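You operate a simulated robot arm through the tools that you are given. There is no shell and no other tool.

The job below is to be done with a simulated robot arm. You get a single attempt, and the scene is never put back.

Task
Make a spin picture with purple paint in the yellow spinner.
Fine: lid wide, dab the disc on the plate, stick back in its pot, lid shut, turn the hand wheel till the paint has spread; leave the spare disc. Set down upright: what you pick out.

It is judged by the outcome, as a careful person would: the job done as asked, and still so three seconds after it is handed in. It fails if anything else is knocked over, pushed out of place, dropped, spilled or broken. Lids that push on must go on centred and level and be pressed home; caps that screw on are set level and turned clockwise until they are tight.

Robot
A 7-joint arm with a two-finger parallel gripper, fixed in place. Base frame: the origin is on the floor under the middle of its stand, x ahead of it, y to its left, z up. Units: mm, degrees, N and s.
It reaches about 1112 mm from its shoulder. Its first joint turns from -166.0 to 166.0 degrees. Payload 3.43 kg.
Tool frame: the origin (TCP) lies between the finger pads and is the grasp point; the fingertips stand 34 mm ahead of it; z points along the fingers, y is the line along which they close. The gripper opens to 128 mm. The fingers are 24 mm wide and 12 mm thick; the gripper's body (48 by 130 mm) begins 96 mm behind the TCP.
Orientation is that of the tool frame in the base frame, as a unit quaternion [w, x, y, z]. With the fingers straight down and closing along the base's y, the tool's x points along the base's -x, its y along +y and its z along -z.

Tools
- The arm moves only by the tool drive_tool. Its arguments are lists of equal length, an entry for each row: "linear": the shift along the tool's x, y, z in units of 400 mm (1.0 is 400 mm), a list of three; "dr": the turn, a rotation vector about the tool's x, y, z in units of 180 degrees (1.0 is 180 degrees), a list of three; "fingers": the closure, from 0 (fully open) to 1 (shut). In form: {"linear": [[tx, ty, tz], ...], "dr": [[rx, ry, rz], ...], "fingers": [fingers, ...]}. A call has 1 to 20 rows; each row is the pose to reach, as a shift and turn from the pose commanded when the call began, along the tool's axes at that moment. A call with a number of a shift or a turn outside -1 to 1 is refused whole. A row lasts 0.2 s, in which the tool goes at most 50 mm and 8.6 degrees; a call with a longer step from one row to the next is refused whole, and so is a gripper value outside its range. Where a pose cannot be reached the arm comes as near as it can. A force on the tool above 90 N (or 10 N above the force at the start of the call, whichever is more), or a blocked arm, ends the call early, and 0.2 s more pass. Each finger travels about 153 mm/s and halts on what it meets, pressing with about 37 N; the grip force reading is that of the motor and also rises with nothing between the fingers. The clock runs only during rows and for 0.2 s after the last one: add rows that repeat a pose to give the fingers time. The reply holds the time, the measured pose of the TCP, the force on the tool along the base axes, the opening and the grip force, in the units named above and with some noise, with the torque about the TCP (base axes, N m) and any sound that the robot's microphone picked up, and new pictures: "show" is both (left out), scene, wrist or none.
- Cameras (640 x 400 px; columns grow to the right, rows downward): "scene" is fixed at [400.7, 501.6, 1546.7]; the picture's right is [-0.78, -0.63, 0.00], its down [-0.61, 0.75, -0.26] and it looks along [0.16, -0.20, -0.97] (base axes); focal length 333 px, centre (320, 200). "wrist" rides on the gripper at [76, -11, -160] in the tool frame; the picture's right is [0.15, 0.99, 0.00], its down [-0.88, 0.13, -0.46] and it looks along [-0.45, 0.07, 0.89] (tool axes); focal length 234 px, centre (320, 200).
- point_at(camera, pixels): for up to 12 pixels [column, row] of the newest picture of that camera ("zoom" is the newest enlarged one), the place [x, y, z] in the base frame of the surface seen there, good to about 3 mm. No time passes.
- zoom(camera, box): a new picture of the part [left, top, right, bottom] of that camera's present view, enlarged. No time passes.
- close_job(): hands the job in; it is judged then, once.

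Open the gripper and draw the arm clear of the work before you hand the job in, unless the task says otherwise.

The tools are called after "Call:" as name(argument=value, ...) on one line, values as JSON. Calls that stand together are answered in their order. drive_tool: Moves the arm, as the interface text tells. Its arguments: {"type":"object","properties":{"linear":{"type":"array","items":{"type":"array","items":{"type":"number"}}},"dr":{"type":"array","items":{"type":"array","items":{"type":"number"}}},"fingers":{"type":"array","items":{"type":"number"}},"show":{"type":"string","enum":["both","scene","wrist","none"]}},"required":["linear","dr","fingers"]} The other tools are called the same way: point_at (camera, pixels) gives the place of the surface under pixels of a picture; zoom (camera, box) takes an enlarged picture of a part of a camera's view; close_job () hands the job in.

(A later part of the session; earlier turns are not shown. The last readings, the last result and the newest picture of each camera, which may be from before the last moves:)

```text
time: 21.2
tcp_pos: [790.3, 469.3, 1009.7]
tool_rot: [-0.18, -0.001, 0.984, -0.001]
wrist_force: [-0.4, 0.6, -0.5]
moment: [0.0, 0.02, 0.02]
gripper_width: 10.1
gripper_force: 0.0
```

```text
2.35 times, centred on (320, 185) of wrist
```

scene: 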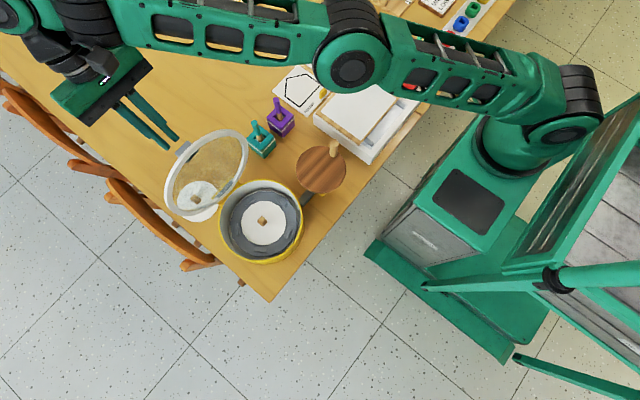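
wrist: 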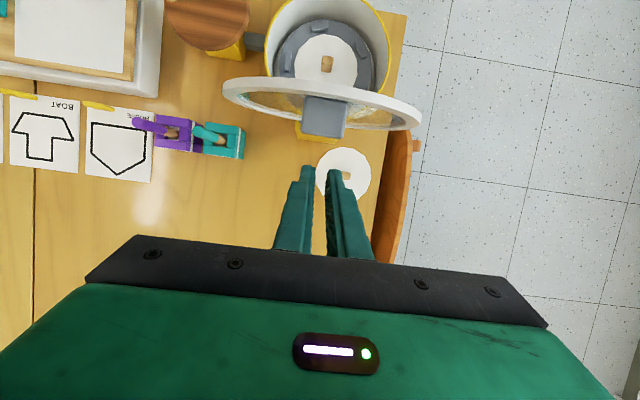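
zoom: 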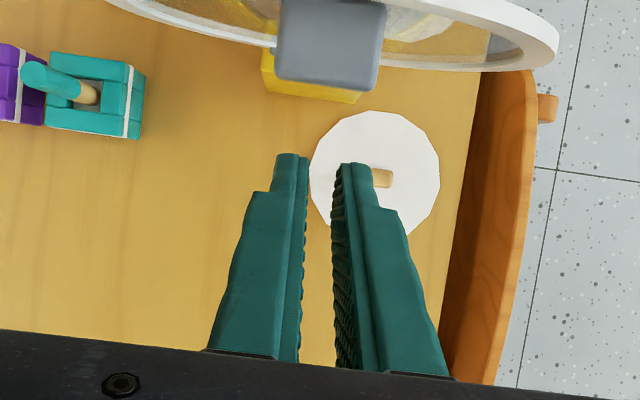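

The handle slipped out when the lid hit its stop at about 103°, and the lid is resting open past vertical. I'll raise the tool clear, level it and open the fingers.

Call:
drive_tool(linear=[[0.0265, 0, -0.07], [0.0441, 0, -0.117], [0.053, -0.05, -0.14], [0.053, -0.15, -0.14], [0.053, -0.25, -0.14], [0.053, -0.25, -0.14]], dr=[[0, 0, 0], [0, -0.03, 0], [0, -0.07, 0], [0, -0.115, 0], [0, -0.115, 0], [0, -0.115, 0]], fingers=[0.92, 0.8, 0.6, 0.6, 0.6, 0.6], show="both")

Call:
zoom(camera="scene", box=[160, 90, 360, 280])

```text
time: 22.6
tcp_pos: [787.8, 366.6, 1065.4]
tool_rot: [-0.001, -0.002, 1.0, -0.001]
wrist_force: [-0.1, 0.1, -0.8]
moment: [-0.02, 0.02, 0.03]
gripper_width: 51.1
gripper_force: 0.2
out of reach, approached as far as the arm can: row 1, 2
```

scene: 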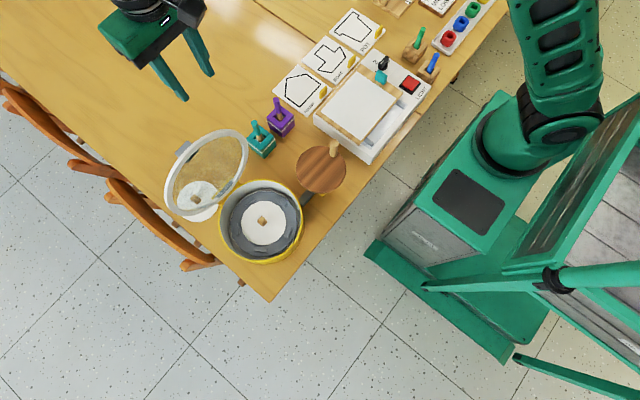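
wrist: 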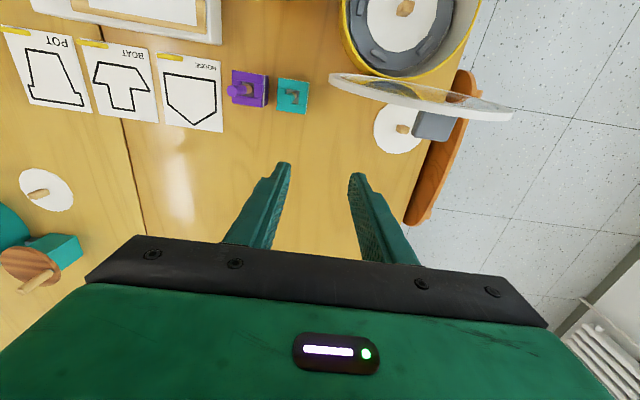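

```text
2.11 times, centred on (260, 185) of scene
```

zoom: 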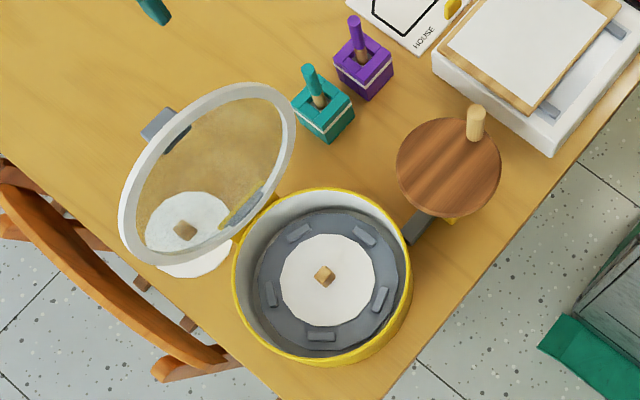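

The lid is wide open and staying there. I'll measure the exposed disc, peg, rim, plate and the purple stick.

Call:
point_at(camera="scene", pixels=[[262, 221], [260, 223], [250, 215], [275, 215], [262, 236], [270, 228], [242, 222], [284, 225], [262, 204], [262, 242], [304, 215], [220, 225]])

Call:
zoom(camera="scene", box=[245, 80, 305, 140])

Call:
zoom(camera="wrist", box=[200, 50, 320, 130])

```text
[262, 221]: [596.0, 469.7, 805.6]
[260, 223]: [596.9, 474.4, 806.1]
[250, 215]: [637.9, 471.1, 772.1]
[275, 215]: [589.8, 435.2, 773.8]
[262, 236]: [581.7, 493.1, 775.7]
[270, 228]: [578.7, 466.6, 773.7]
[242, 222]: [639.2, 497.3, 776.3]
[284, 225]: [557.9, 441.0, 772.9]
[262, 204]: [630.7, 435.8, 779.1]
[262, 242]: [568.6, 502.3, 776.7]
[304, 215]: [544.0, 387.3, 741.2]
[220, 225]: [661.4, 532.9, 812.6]
```

```text
6.67 times, centred on (275, 110) of scene
```

zoom: 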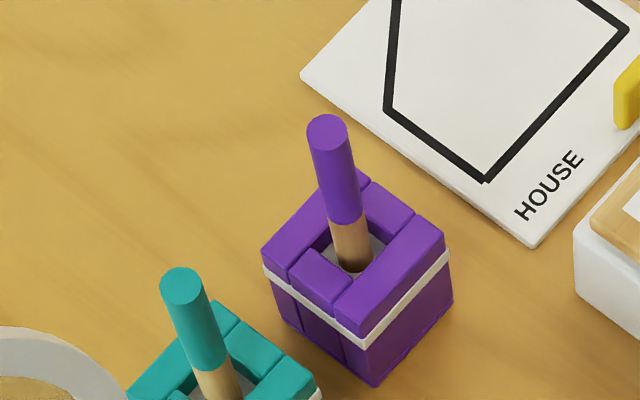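

```text
5.00 times, centred on (260, 90) of wrist
```

zoom: 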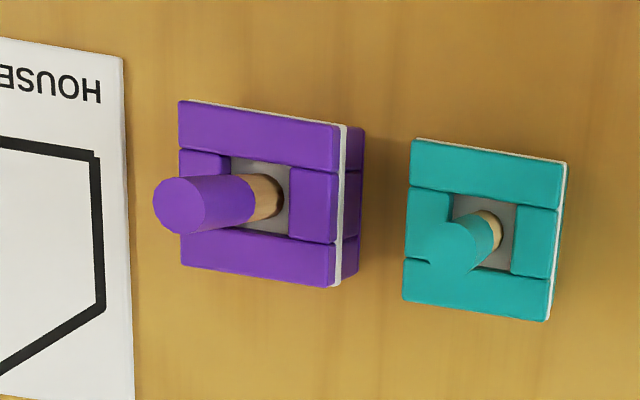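

The purple stick stands in a small square hole. I'll measure the stick and pot corners in the scene zoom, then in the wrist zoom.

Call:
zoom(camera="scene", box=[255, 90, 305, 140])

Call:
point_at(camera="scene", pixels=[[276, 100], [276, 103], [277, 106], [278, 110], [279, 114], [266.5, 120.5], [281, 110.5], [293.5, 119.5], [279.5, 132], [274, 117], [285, 113], [272, 124]])

Call:
point_at(camera="wrist", pixels=[[231, 90], [236, 90], [242, 90], [248, 89.5], [250, 89.5], [232.5, 71], [266.5, 76], [263, 106.5], [233, 102.5], [235, 83], [259, 90], [253, 87]])

```text
8.00 times, centred on (280, 115) of scene
```

zoom: 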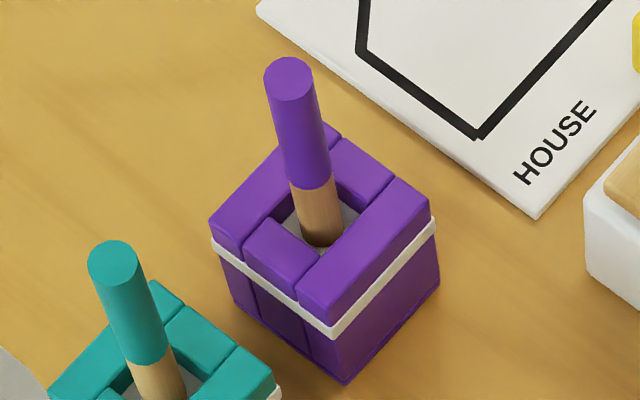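

```text
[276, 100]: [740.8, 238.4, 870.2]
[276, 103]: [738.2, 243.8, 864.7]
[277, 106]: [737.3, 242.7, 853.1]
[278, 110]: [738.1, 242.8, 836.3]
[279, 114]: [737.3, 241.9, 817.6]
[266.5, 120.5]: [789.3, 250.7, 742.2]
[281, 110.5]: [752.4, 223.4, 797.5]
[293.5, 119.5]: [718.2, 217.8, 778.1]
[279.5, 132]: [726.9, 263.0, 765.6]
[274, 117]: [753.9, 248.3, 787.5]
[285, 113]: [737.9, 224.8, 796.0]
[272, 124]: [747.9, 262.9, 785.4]
```

```text
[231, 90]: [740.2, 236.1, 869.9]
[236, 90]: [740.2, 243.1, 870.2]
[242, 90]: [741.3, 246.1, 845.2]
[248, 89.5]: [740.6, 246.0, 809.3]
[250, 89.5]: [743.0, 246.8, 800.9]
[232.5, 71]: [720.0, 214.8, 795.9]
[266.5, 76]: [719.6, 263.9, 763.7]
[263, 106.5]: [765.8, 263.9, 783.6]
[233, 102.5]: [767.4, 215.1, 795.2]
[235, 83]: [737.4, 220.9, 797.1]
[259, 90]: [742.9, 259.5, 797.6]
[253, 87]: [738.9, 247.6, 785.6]
```

The stick axis is at about (743,240), top z≈871, and the pot is centred there with its top at z≈797. I'll move above it to z≈930 and check alignment.

Call:
drive_tool(linear=[[0.02, -0.06, 0.05], [0.042, -0.126, 0.11], [0.066, -0.19, 0.18], [0.09, -0.254, 0.25], [0.112, -0.3165, 0.325], [0.112, -0.3165, 0.325], [0.112, -0.3165, 0.325]], dr=[[0, 0, 0], [0, 0, 0], [0, 0, 0], [0, 0, 0], [0, 0, 0], [0, 0, 0], [0, 0, 0]], fingers=[0.6, 0.6, 0.6, 0.6, 0.6, 0.6, 0.6], show="wrist")

Call:
zoom(camera="wrist", box=[220, 110, 420, 250])

```text
time: 24.2
tcp_pos: [739.8, 239.2, 934.1]
tool_rot: [-0.001, -0.001, 1.0, 0.0]
wrist_force: [0.0, -0.7, -0.4]
moment: [-0.01, -0.02, 0.01]
gripper_width: 51.3
gripper_force: 0.0
```

wrist: 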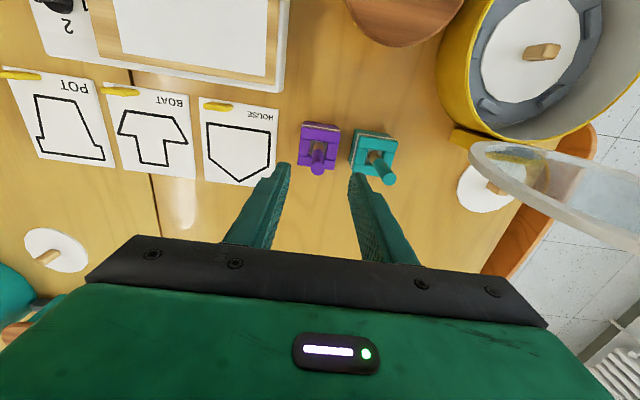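

```text
2.86 times, centred on (320, 180) of wrist
```

zoom: 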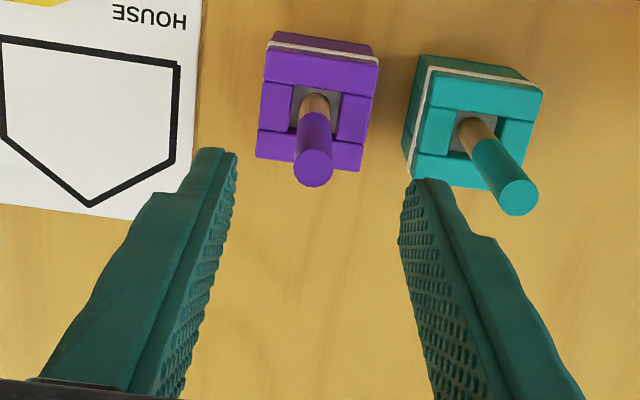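

The TCP is at (739.8,239.2,934). I'll re-measure the purple stick from this closer view before descending.

Call:
point_at(camera="wrist", pixels=[[317.5, 169.5], [317.5, 172], [317.5, 165], [312.5, 169], [322.5, 169], [317, 160], [319, 148], [314, 149], [324, 149], [330, 155], [300, 165], [345, 170]])

Call:
zoom(camera="wrist", box=[295, 115, 345, 180])

```text
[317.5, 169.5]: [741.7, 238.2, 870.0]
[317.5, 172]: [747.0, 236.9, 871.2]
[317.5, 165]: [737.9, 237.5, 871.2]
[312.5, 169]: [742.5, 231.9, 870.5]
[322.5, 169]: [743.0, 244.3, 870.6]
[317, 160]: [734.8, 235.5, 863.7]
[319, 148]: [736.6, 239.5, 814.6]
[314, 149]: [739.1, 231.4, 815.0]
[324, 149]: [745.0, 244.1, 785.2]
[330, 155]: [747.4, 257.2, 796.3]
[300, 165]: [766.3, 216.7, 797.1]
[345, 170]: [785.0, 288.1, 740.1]
```

```text
6.15 times, centred on (320, 148) of wrist
```

zoom: 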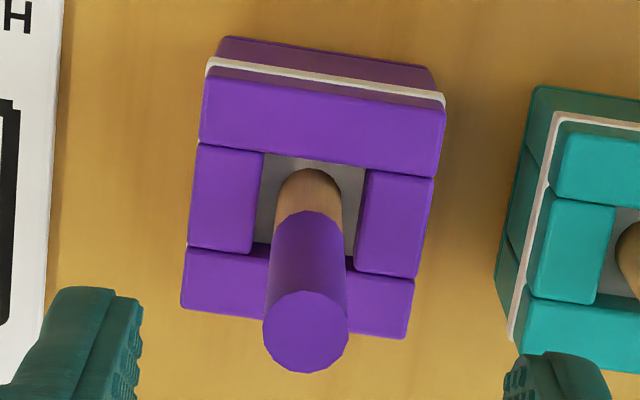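

The stick top is centred at (742,238.2,870.5), about 13 mm in diameter. I'll descend to TCP z≈851 with the fingers open around it.

Call:
drive_tool(linear=[[-0.0055, -0.0025, 0.07], [-0.0055, -0.0025, 0.14], [-0.0055, -0.0025, 0.2], [-0.0055, -0.0025, 0.2]], dr=[[0, 0, 0], [0, 0, 0], [0, 0, 0], [0, 0, 0]], fingers=[0.6, 0.6, 0.6, 0.6], show="wrist")

Call:
zoom(camera="wrist", box=[220, 110, 420, 250])

```text
time: 25.2
tcp_pos: [742.7, 234.6, 854.6]
tool_rot: [-0.001, -0.002, 1.0, -0.002]
wrist_force: [-0.1, 0.5, 0.6]
moment: [-0.04, 0.02, 0.0]
gripper_width: 51.3
gripper_force: 0.0
```

wrist: 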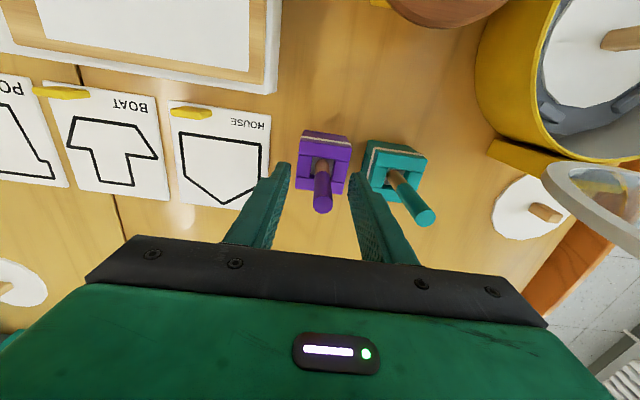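

```text
2.86 times, centred on (320, 180) of wrist
```

zoom: 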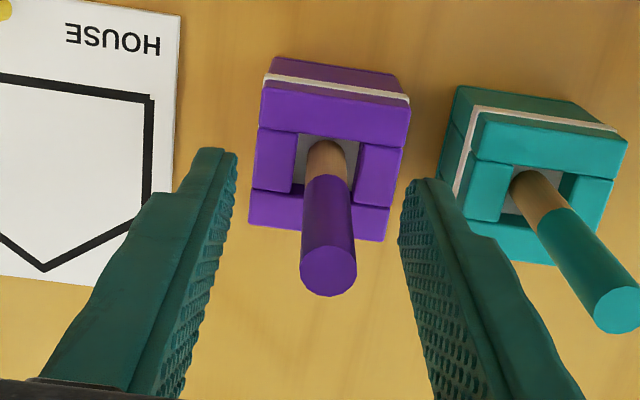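

The TCP is 3.6 mm low in y relative to the stick. I'll correct that and verify before closing.

Call:
drive_tool(linear=[[0, 0.009, 0.0075], [0, 0.009, 0.0075]], dr=[[0, 0, 0], [0, 0, 0]], fingers=[0.6, 0.6], show="wrist")

Call:
zoom(camera="wrist", box=[220, 110, 420, 250])

```text
time: 25.8
tcp_pos: [742.9, 238.9, 851.8]
tool_rot: [-0.001, -0.002, 1.0, -0.002]
wrist_force: [1.3, -0.1, 0.0]
moment: [-0.03, 0.03, 0.02]
gripper_width: 51.2
gripper_force: 0.0
```

wrist: 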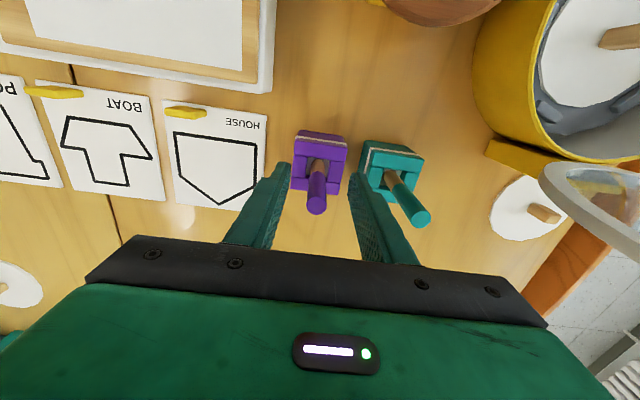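

```text
2.86 times, centred on (320, 180) of wrist
```

zoom: 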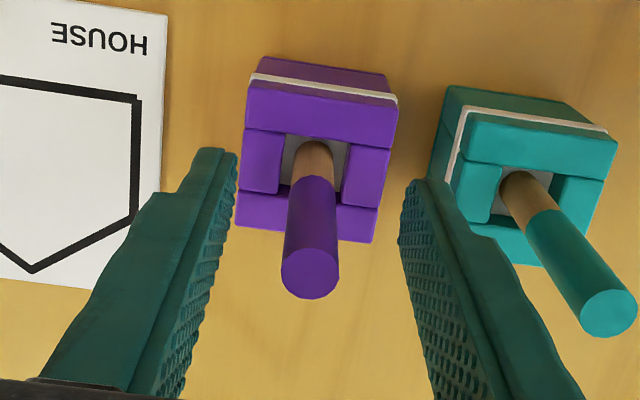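

It's centred now. Closing the fingers on the stick.

Call:
drive_tool(linear=[[0, 0, 0], [0, 0, 0], [0, 0, 0], [0, 0, 0]], dr=[[0, 0, 0], [0, 0, 0], [0, 0, 0], [0, 0, 0]], fingers=[0.75, 0.97, 0.97, 0.97], show="wrist")

Call:
zoom(camera="wrist", box=[220, 110, 420, 250])

```text
time: 26.8
tcp_pos: [742.2, 239.5, 851.4]
tool_rot: [-0.001, -0.002, 1.0, -0.001]
wrist_force: [0.2, -1.1, 1.6]
moment: [-0.12, -0.02, -0.02]
gripper_width: 10.2
gripper_force: 37.1
```

wrist: 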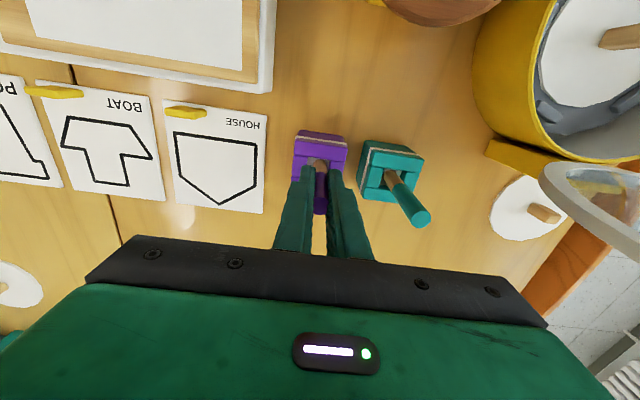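

```text
2.86 times, centred on (320, 180) of wrist
```

zoom: 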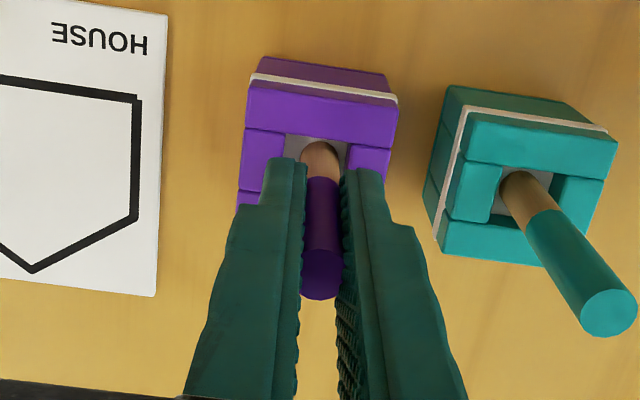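

The stick is gripped (10.2 mm, 37 N) at TCP (742.2,239.5,851.4). Lifting straight up 100 mm.

Call:
drive_tool(linear=[[0, 0, -0.04], [0, 0, -0.08], [0, 0, -0.12], [0, 0, -0.16], [0, 0, -0.2], [0, 0, -0.25], [0, 0, -0.25]], dr=[[0, 0, 0], [0, 0, 0], [0, 0, 0], [0, 0, 0], [0, 0, 0], [0, 0, 0], [0, 0, 0]], fingers=[0.97, 0.97, 0.97, 0.97, 0.97, 0.97, 0.97], show="both")

Call:
zoom(camera="wrist", box=[220, 90, 420, 230])

Call:
zoom(camera="scene", box=[235, 70, 325, 150])

```text
time: 28.4
tcp_pos: [742.2, 242.0, 951.4]
tool_rot: [-0.001, -0.001, 1.0, -0.001]
wrist_force: [0.8, 0.2, 0.3]
moment: [0.03, 0.01, 0.02]
gripper_width: 10.1
gripper_force: 37.4
```

scene: 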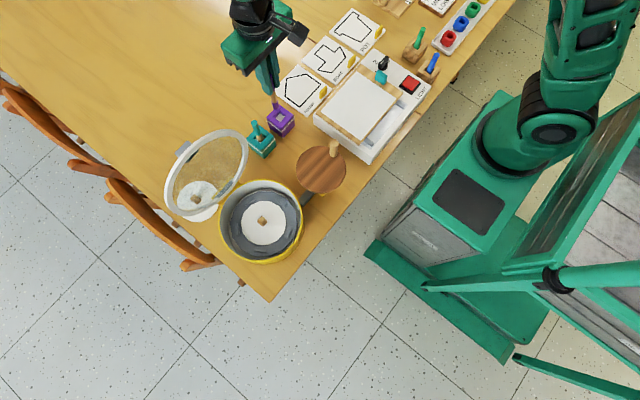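
wrist: 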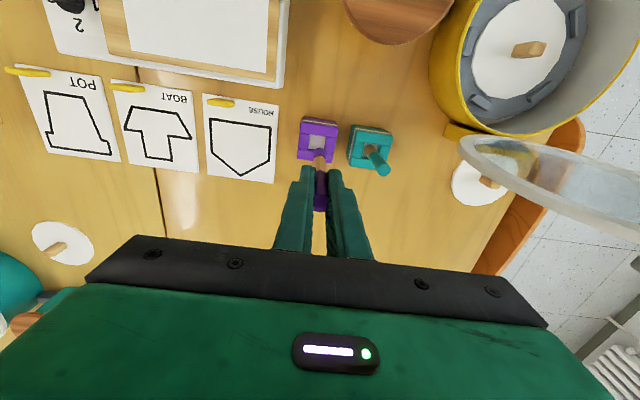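

```text
2.86 times, centred on (320, 160) of wrist
```

zoom: 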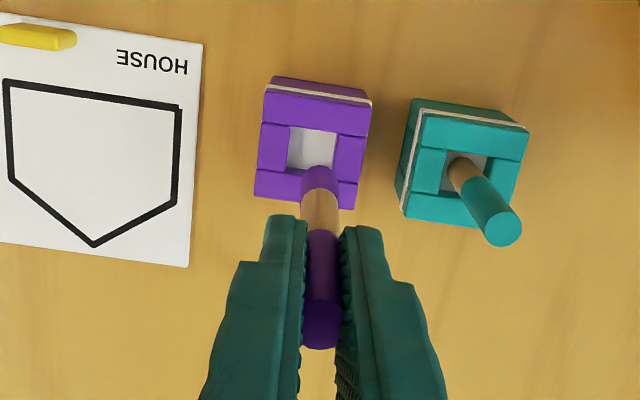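

```text
5.00 times, centred on (280, 110) of scene
```

zoom: 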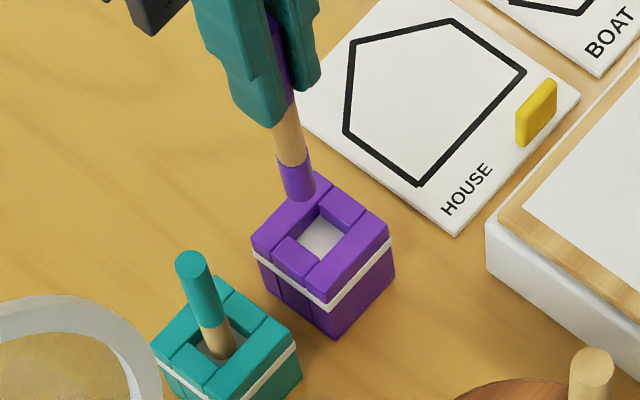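

The stick is out with a purple paint tip below the bare wood. I'll measure the tip and the hole.

Call:
point_at(camera="scene", pixels=[[275, 103], [276, 107], [276.4, 109], [274, 99], [280.4, 117], [278, 119], [283, 117]])

Call:
point_at(camera="wrist", pixels=[[319, 150], [319.5, 155], [320, 165], [317, 142], [312, 142], [322, 142], [317, 137], [320, 149], [320, 207]])

Call:
zoom(camera="wrist", box=[295, 110, 345, 180])

```text
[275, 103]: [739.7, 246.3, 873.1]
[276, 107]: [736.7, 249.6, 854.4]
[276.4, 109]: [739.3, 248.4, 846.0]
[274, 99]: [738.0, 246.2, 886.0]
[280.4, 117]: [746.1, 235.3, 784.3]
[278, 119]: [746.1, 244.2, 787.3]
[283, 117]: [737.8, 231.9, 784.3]
```

```text
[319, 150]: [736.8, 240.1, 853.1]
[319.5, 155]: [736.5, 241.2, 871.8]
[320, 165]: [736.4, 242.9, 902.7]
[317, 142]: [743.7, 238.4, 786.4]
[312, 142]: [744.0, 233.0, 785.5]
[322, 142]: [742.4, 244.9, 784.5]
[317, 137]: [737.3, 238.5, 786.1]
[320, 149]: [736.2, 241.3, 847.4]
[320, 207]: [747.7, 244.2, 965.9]
```

```text
5.71 times, centred on (320, 145) of wrist
```

zoom: 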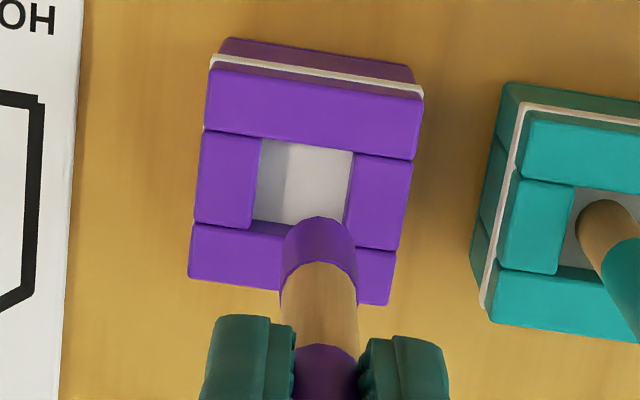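

The tip hangs about 106–108 mm below the TCP. The disc surface is at z≈774 and the peg at about (598,469). I'll carry the stick around via (650,330), clear of the teal pot, wheel knob and lid, to above (570,468).

Call:
drive_tool(linear=[[0.0575, 0.05, -0.0475], [0.115, 0.11, -0.0475], [0.1725, 0.165, -0.0475], [0.23, 0.22, -0.0475], [0.27, 0.289, -0.0475], [0.31, 0.358, -0.0475], [0.35, 0.427, -0.0475], [0.39, 0.496, -0.0475], [0.43, 0.565, -0.0475], [0.43, 0.565, -0.0475], [0.43, 0.565, -0.0475]], dr=[[0, 0, 0], [0, 0, 0], [0, 0, 0], [0, 0, 0], [0, 0, 0], [0, 0, 0], [0, 0, 0], [0, 0, 0], [0, 0, 0], [0, 0, 0], [0, 0, 0]], fingers=[0.97, 0.97, 0.97, 0.97, 0.97, 0.97, 0.97, 0.97, 0.97, 0.97, 0.97], show="both")

Call:
zoom(camera="wrist", box=[220, 90, 420, 230])

Call:
zoom(camera="scene", box=[180, 120, 340, 270])

```text
time: 30.8
tcp_pos: [568.6, 469.4, 969.3]
tool_rot: [-0.001, -0.002, 1.0, 0.0]
wrist_force: [-0.8, -0.1, -0.5]
moment: [0.06, 0.02, 0.03]
gripper_width: 11.7
gripper_force: 37.4
```

scene: 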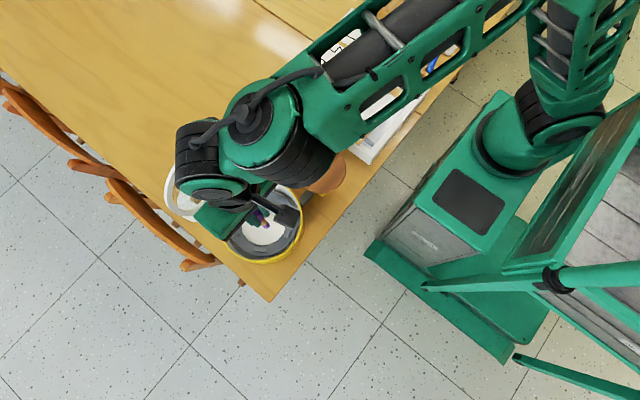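
wrist: 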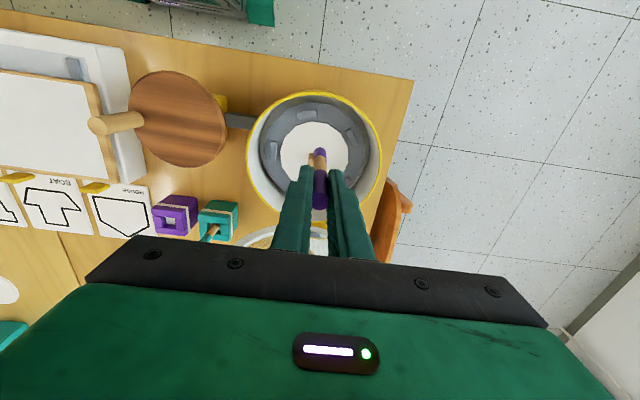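

```text
2.86 times, centred on (320, 160) of wrist
```

zoom: 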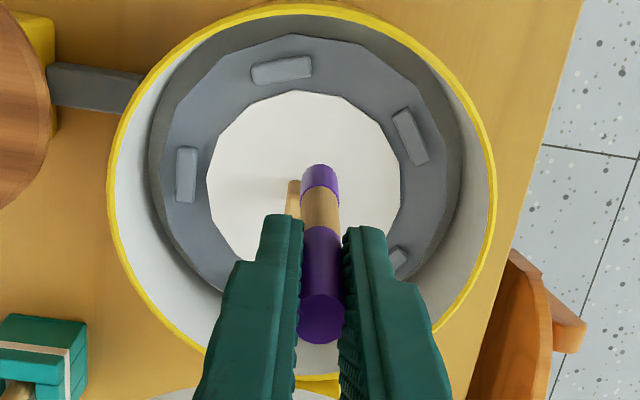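

```text
2.67 times, centred on (260, 195) of scene
```

zoom: 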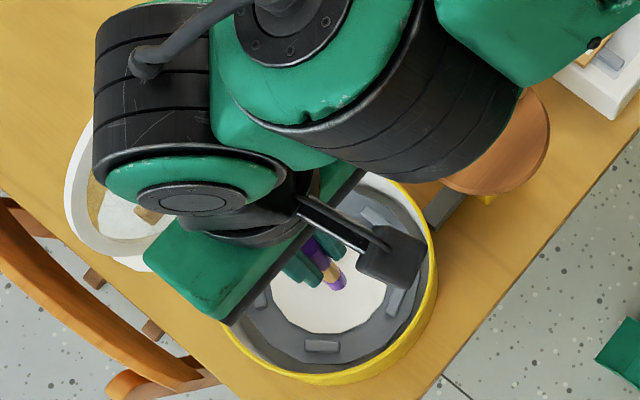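

I'm over the disc with the tip above its near half. I'll measure the disc edges and tip.

Call:
point_at(camera="wrist", pixels=[[281.5, 156], [347.5, 155], [314, 123.5], [320, 150], [320, 155], [311, 155], [310, 162], [300, 140], [335, 140], [319, 130], [320, 200], [285, 165]])

Call:
zoom(camera="wrist", box=[295, 130, 345, 180])

```text
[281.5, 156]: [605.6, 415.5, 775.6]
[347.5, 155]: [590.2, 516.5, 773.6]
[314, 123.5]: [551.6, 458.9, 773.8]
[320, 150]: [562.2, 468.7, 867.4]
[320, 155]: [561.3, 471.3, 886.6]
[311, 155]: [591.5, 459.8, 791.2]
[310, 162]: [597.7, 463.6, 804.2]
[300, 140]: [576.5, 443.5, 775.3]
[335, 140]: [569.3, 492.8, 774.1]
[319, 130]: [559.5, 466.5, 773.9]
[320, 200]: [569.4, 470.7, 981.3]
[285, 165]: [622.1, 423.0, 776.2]
```

```text
8.00 times, centred on (320, 155) of wrist
```

zoom: 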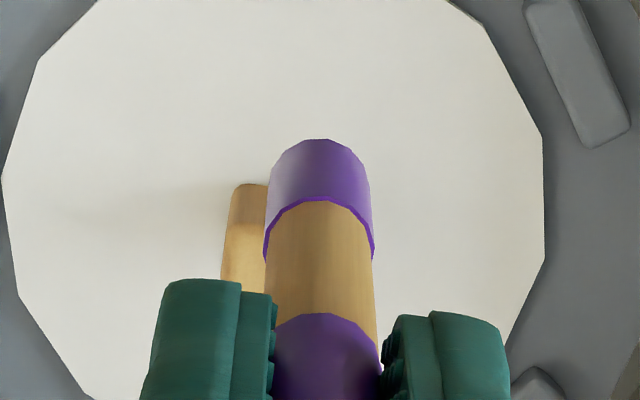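

The disc is centred at about (600,466) with radius ≈51, so the tip at (568.6,469.4) is 31 mm off centre and clear of the peg. I'll descend to about 8 mm above the disc.

Call:
drive_tool(linear=[[0, 0, 0.05], [0, 0, 0.1], [0, 0, 0.15], [0, 0, 0.19], [0, 0, 0.19]], dr=[[0, 0, 0], [0, 0, 0], [0, 0, 0], [0, 0, 0], [0, 0, 0]], fingers=[0.97, 0.97, 0.97, 0.97, 0.97], show="wrist")

Call:
zoom(camera="wrist", box=[260, 110, 380, 220])

```text
time: 32.0
tcp_pos: [570.3, 466.8, 896.8]
tool_rot: [0.0, -0.002, 1.0, 0.0]
wrist_force: [-1.1, 0.7, 0.2]
moment: [0.0, 0.0, -0.02]
gripper_width: 11.9
gripper_force: 37.2
```

wrist: 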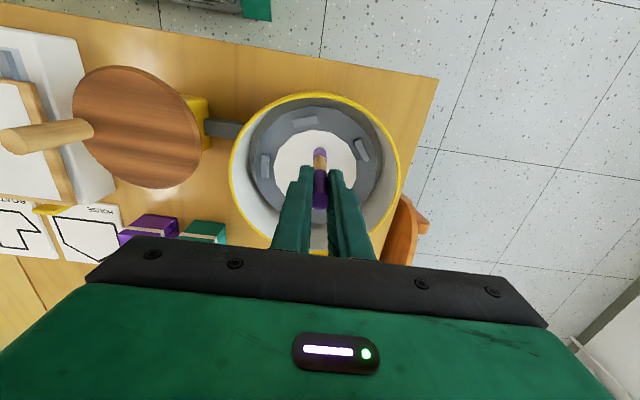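

```text
3.64 times, centred on (320, 165) of wrist
```

zoom: 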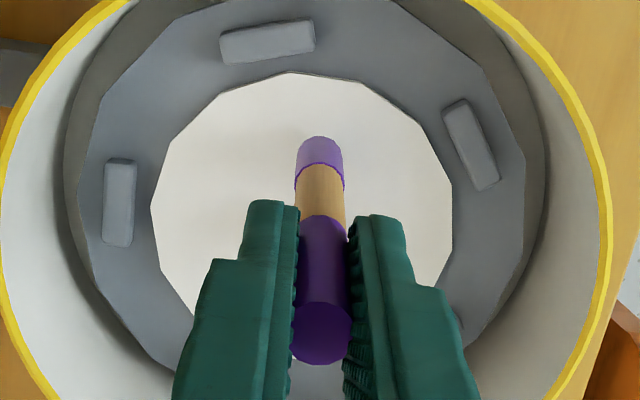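

The tip is about 12 mm above the disc. I'll lower gently in small steps and watch the vertical force.

Call:
drive_tool(linear=[[0, 0, 0.01], [0, 0, 0.018], [0, 0, 0.025], [0, 0, 0.025]], dr=[[0, 0, 0], [0, 0, 0], [0, 0, 0], [0, 0, 0]], fingers=[0.97, 0.97, 0.97, 0.97], show="wrist")

Call:
zoom(camera="wrist", box=[280, 110, 360, 190])

```text
time: 33.0
tcp_pos: [570.9, 466.7, 887.7]
tool_rot: [0.0, -0.002, 1.0, 0.0]
wrist_force: [0.2, 0.7, 16.0]
moment: [-0.01, -0.21, 0.03]
gripper_width: 12.0
gripper_force: 37.7
```

wrist: 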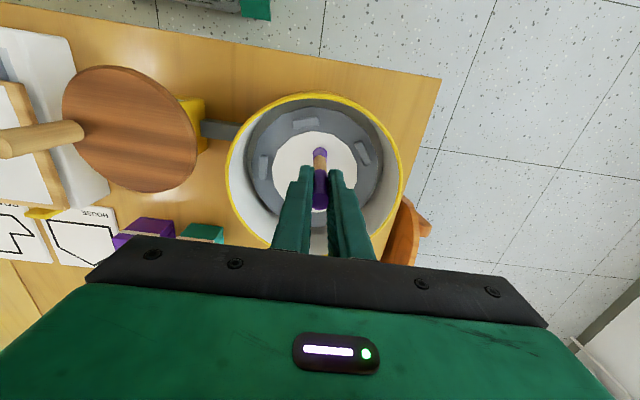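

```text
5.00 times, centred on (320, 150) of wrist
```

zoom: 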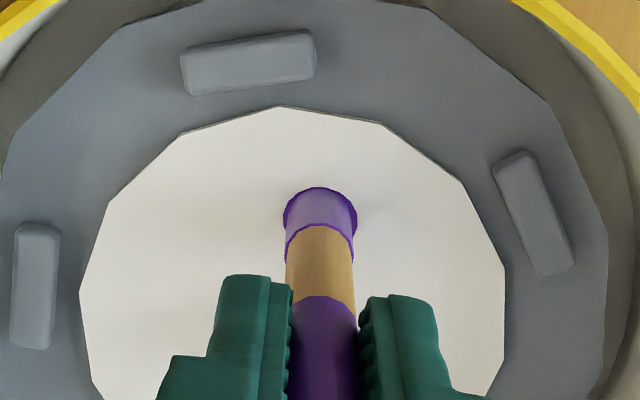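

There is contact: 16 N upward and a dark purple ring at the tip. I'll lift and look at the dab.

Call:
drive_tool(linear=[[0, 0, -0.02], [0, 0, -0.06], [0, 0, -0.1], [0, 0, -0.1]], dr=[[0, 0, 0], [0, 0, 0], [0, 0, 0], [0, 0, 0]], fingers=[0.97, 0.97, 0.97, 0.97], show="both")

Call:
zoom(camera="wrist", box=[260, 90, 380, 200])

Call:
zoom(camera="scene", box=[210, 170, 310, 270])

```text
time: 34.0
tcp_pos: [570.7, 466.4, 926.0]
tool_rot: [-0.002, -0.001, 1.0, -0.001]
wrist_force: [-0.3, -0.8, -0.5]
moment: [-0.01, -0.01, -0.01]
gripper_width: 12.0
gripper_force: 36.9
```

scene: 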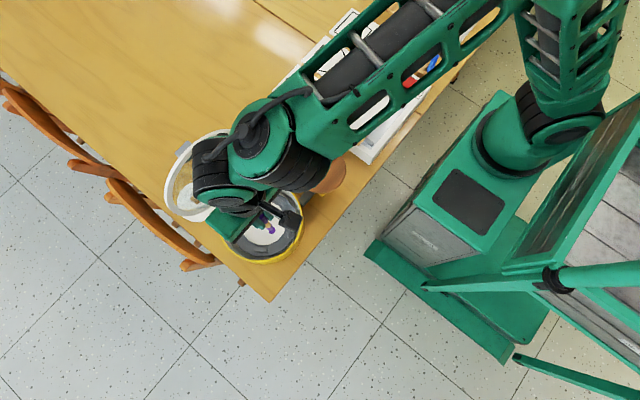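
wrist: 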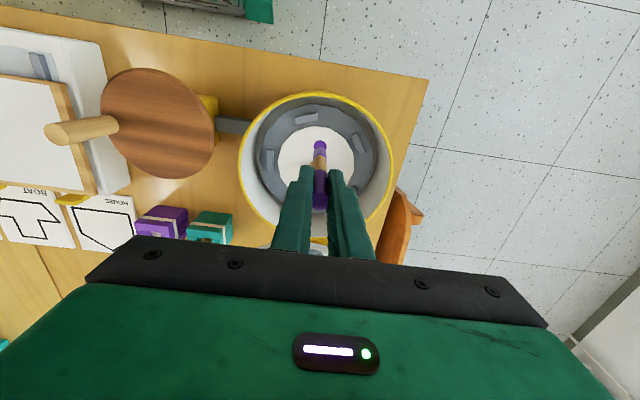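

```text
3.64 times, centred on (320, 145) of wrist
```

zoom: 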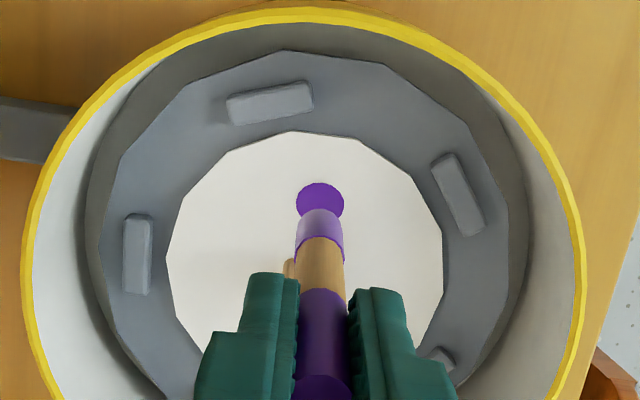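

```text
4.00 times, centred on (260, 220) of scene
```

zoom: 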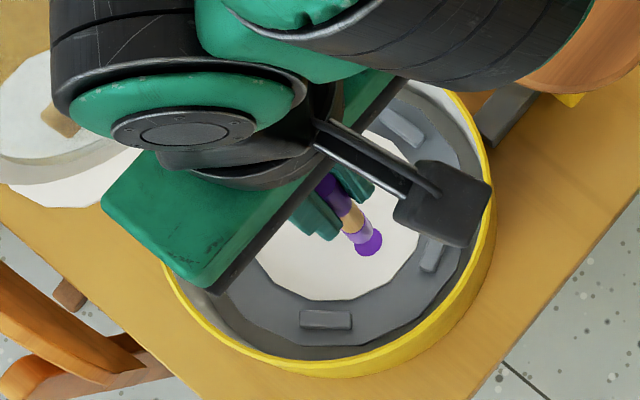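

The purple dab is clearly on the disc. Before returning the stick, I'll check how it sits in the grip: offset and verticality.

Call:
zoom(camera="wrist", box=[290, 130, 350, 220])

Call:
point_at(camera="wrist", pixels=[[320, 148], [320, 152], [320, 156], [320, 160], [320, 165], [320, 172], [320, 180], [320, 190], [320, 200], [319, 206], [317, 205], [323, 205]])

```text
4.44 times, centred on (320, 175) of wrist
```

zoom: 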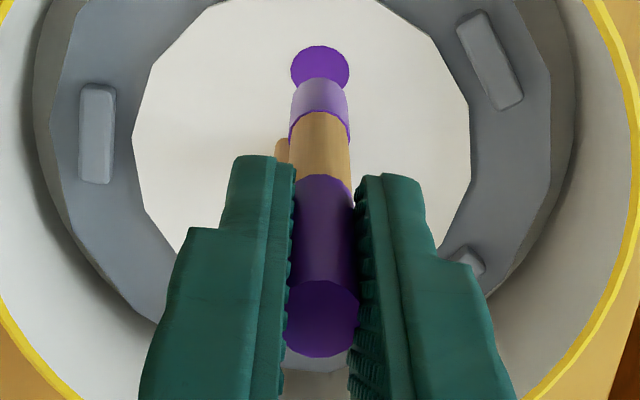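

```text
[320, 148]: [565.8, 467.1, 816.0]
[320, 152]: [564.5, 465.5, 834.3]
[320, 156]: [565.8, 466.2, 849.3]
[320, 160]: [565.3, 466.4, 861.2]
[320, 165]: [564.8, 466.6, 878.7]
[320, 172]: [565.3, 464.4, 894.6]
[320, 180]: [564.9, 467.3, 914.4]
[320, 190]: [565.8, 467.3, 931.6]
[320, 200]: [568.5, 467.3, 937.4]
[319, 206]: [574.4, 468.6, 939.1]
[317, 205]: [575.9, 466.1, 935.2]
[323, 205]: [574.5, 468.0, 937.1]
```

The stick is vertical. It has settled about 7 mm lower in the grip, so the tip is now about 113 mm below the TCP. I'll carry it back along the reverse route to above the purple pot.

Call:
drive_tool(linear=[[0, 0, -0.07], [0, 0, -0.135], [-0.05, -0.085, -0.135], [-0.1, -0.17, -0.135], [-0.15, -0.256, -0.135], [-0.198, -0.341, -0.135], [-0.256, -0.398, -0.135], [-0.314, -0.455, -0.135], [-0.372, -0.512, -0.135], [-0.4295, -0.5685, -0.135], [-0.4295, -0.5685, -0.135], [-0.4295, -0.5685, -0.135]], dr=[[0, 0, 0], [0, 0, 0], [0, 0, 0], [0, 0, 0], [0, 0, 0], [0, 0, 0], [0, 0, 0], [0, 0, 0], [0, 0, 0], [0, 0, 0], [0, 0, 0], [0, 0, 0]], fingers=[0.97, 0.97, 0.97, 0.97, 0.97, 0.97, 0.97, 0.97, 0.97, 0.97, 0.97, 0.97], show="both")

Call:
zoom(camera="wrist", box=[270, 100, 370, 220])

Call:
zoom(camera="scene", box=[235, 70, 325, 150])

```text
time: 36.6
tcp_pos: [743.1, 240.4, 983.2]
tool_rot: [-0.001, -0.001, 1.0, -0.001]
wrist_force: [-0.4, 0.0, -0.1]
moment: [-0.02, 0.04, -0.02]
gripper_width: 12.0
gripper_force: 36.9
```

scene: 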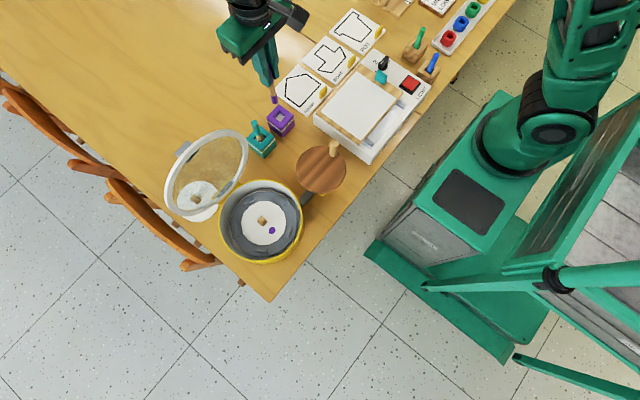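
wrist: 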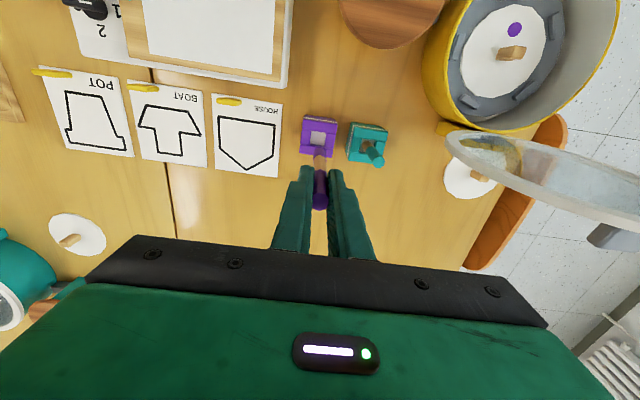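

```text
3.33 times, centred on (320, 160) of wrist
```

zoom: 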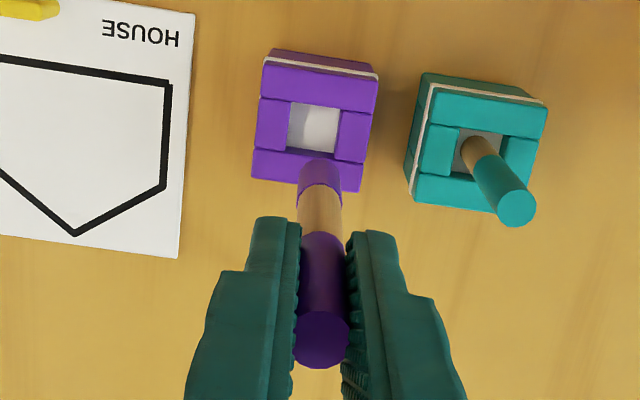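

```text
5.00 times, centred on (280, 110) of scene
```

zoom: 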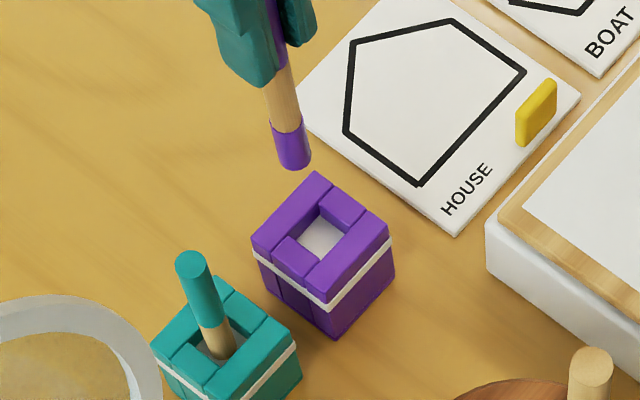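

The dab shows on the disc at scene (272,230). Now I'll measure the pot's hole edges for an accurate insertion.

Call:
point_at(camera="wrist", pixels=[[309.2, 137.5], [327.2, 139.6], [318.5, 129.4], [315.5, 146.8], [318, 138], [313, 138], [323, 139], [318, 133], [318.5, 148], [319, 155], [320, 163], [317, 200]])

Call:
zoom(camera="wrist", box=[295, 105, 345, 160])

```text
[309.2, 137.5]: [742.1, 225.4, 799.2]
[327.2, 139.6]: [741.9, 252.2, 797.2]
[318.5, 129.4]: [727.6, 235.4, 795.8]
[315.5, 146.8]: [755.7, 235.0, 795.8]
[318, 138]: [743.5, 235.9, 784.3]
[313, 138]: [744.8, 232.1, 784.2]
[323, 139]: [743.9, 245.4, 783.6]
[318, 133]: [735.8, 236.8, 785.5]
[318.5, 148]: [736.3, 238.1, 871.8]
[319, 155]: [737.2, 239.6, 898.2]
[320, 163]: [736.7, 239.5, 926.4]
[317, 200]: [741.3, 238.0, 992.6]
```

```text
7.27 times, centred on (320, 132) of wrist
```

zoom: 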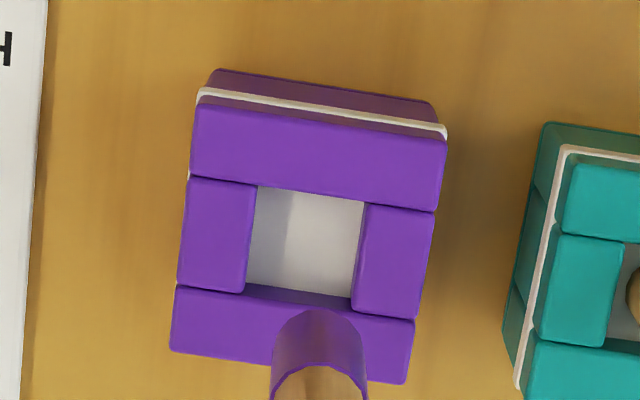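

The hole is centred at (742,239), about 22 mm wide, and the stick is about 13 mm. I'll lower to just above the pot (tip ≈812) and re-check the lateral position.

Call:
drive_tool(linear=[[0.001, -0.001, 0.05], [0.002, -0.002, 0.1], [0.002, -0.002, 0.14], [0.002, -0.002, 0.14]], dr=[[0, 0, 0], [0, 0, 0], [0, 0, 0], [0, 0, 0]], fingers=[0.97, 0.97, 0.97, 0.97], show="both")

Call:
zoom(camera="wrist", box=[270, 100, 370, 220])

Call:
zoom(camera="scene", box=[255, 85, 305, 135])

```text
time: 37.6
tcp_pos: [740.4, 238.5, 923.8]
tool_rot: [-0.002, 0.0, 1.0, -0.001]
wrist_force: [-0.8, 0.0, -0.7]
moment: [0.0, -0.02, 0.0]
gripper_width: 11.9
gripper_force: 37.4
```

scene: 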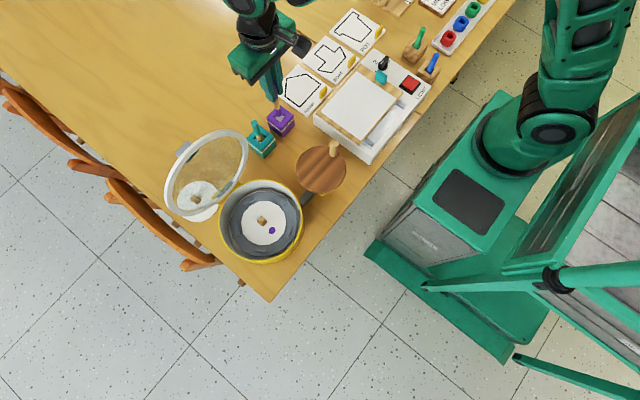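
wrist: 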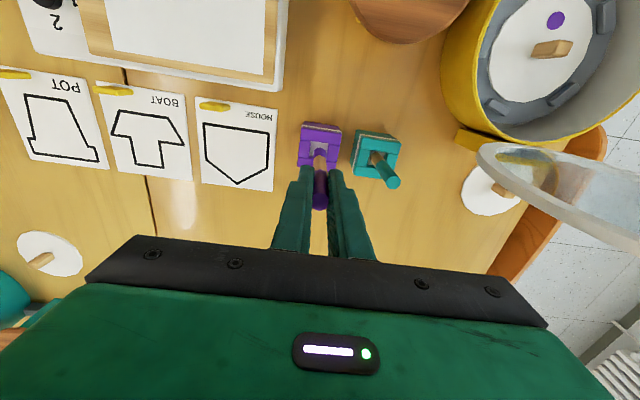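

```text
3.33 times, centred on (320, 160) of wrist
```

zoom: 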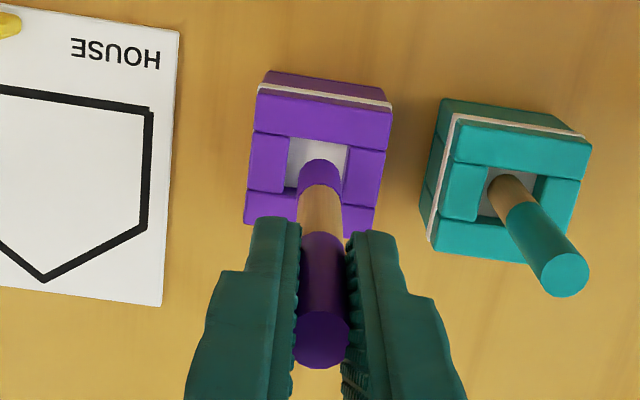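

```text
8.00 times, centred on (280, 110) of scene
```

zoom: 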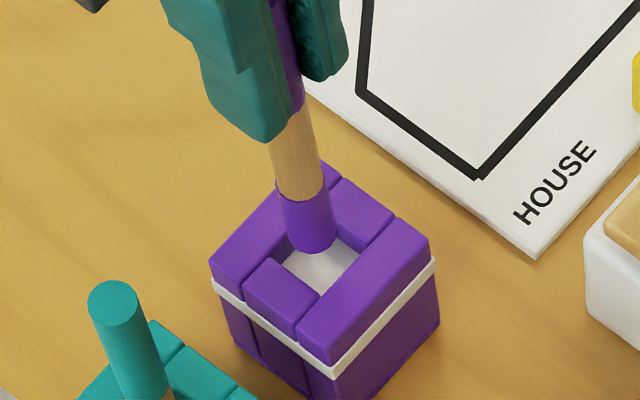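

The tip is just above the hole at (740.4,238.5). I'll nudge +1.5 mm in x and lower 24 mm slowly so the tip enters, watching force.

Call:
drive_tool(linear=[[-0.004, 0.001, 0.01], [-0.004, 0.001, 0.022], [-0.004, 0.001, 0.035], [-0.004, 0.001, 0.048], [-0.004, 0.001, 0.06], [-0.004, 0.001, 0.06]], dr=[[0, 0, 0], [0, 0, 0], [0, 0, 0], [0, 0, 0], [0, 0, 0], [0, 0, 0]], fingers=[0.97, 0.97, 0.97, 0.97, 0.97, 0.97], show="both")

Call:
zoom(camera="wrist", box=[270, 100, 370, 220])

Call:
zoom(camera="scene", box=[255, 85, 305, 135])

```text
time: 39.0
tcp_pos: [742.6, 240.9, 900.4]
tool_rot: [-0.001, -0.001, 1.0, -0.001]
wrist_force: [0.6, 0.6, 0.0]
moment: [-0.03, 0.0, -0.03]
gripper_width: 11.8
gripper_force: 36.8
```

scene: 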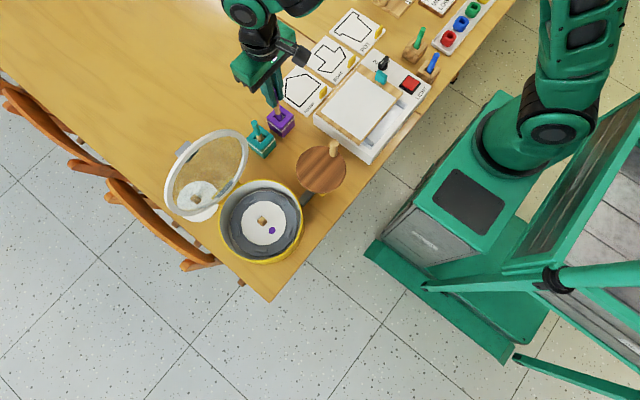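
wrist: 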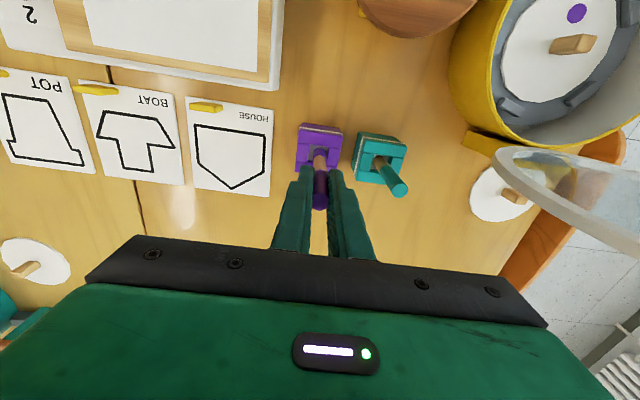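

```text
3.33 times, centred on (320, 160) of wrist
```

zoom: 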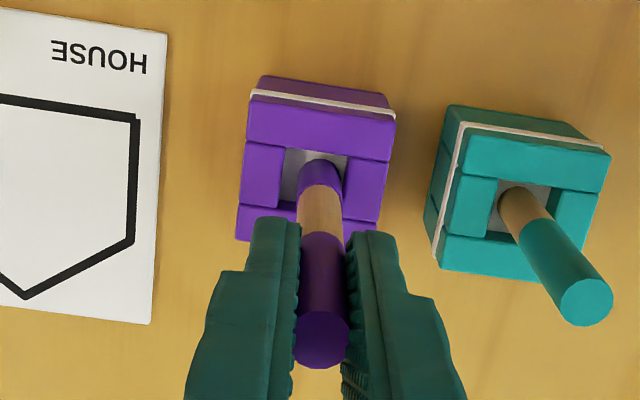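

```text
8.00 times, centred on (280, 110) of scene
```

zoom: 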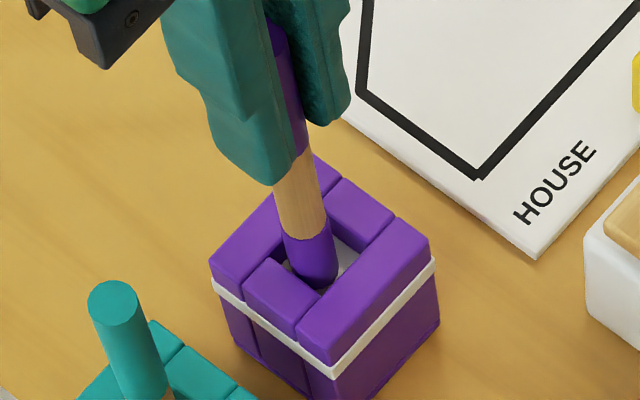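

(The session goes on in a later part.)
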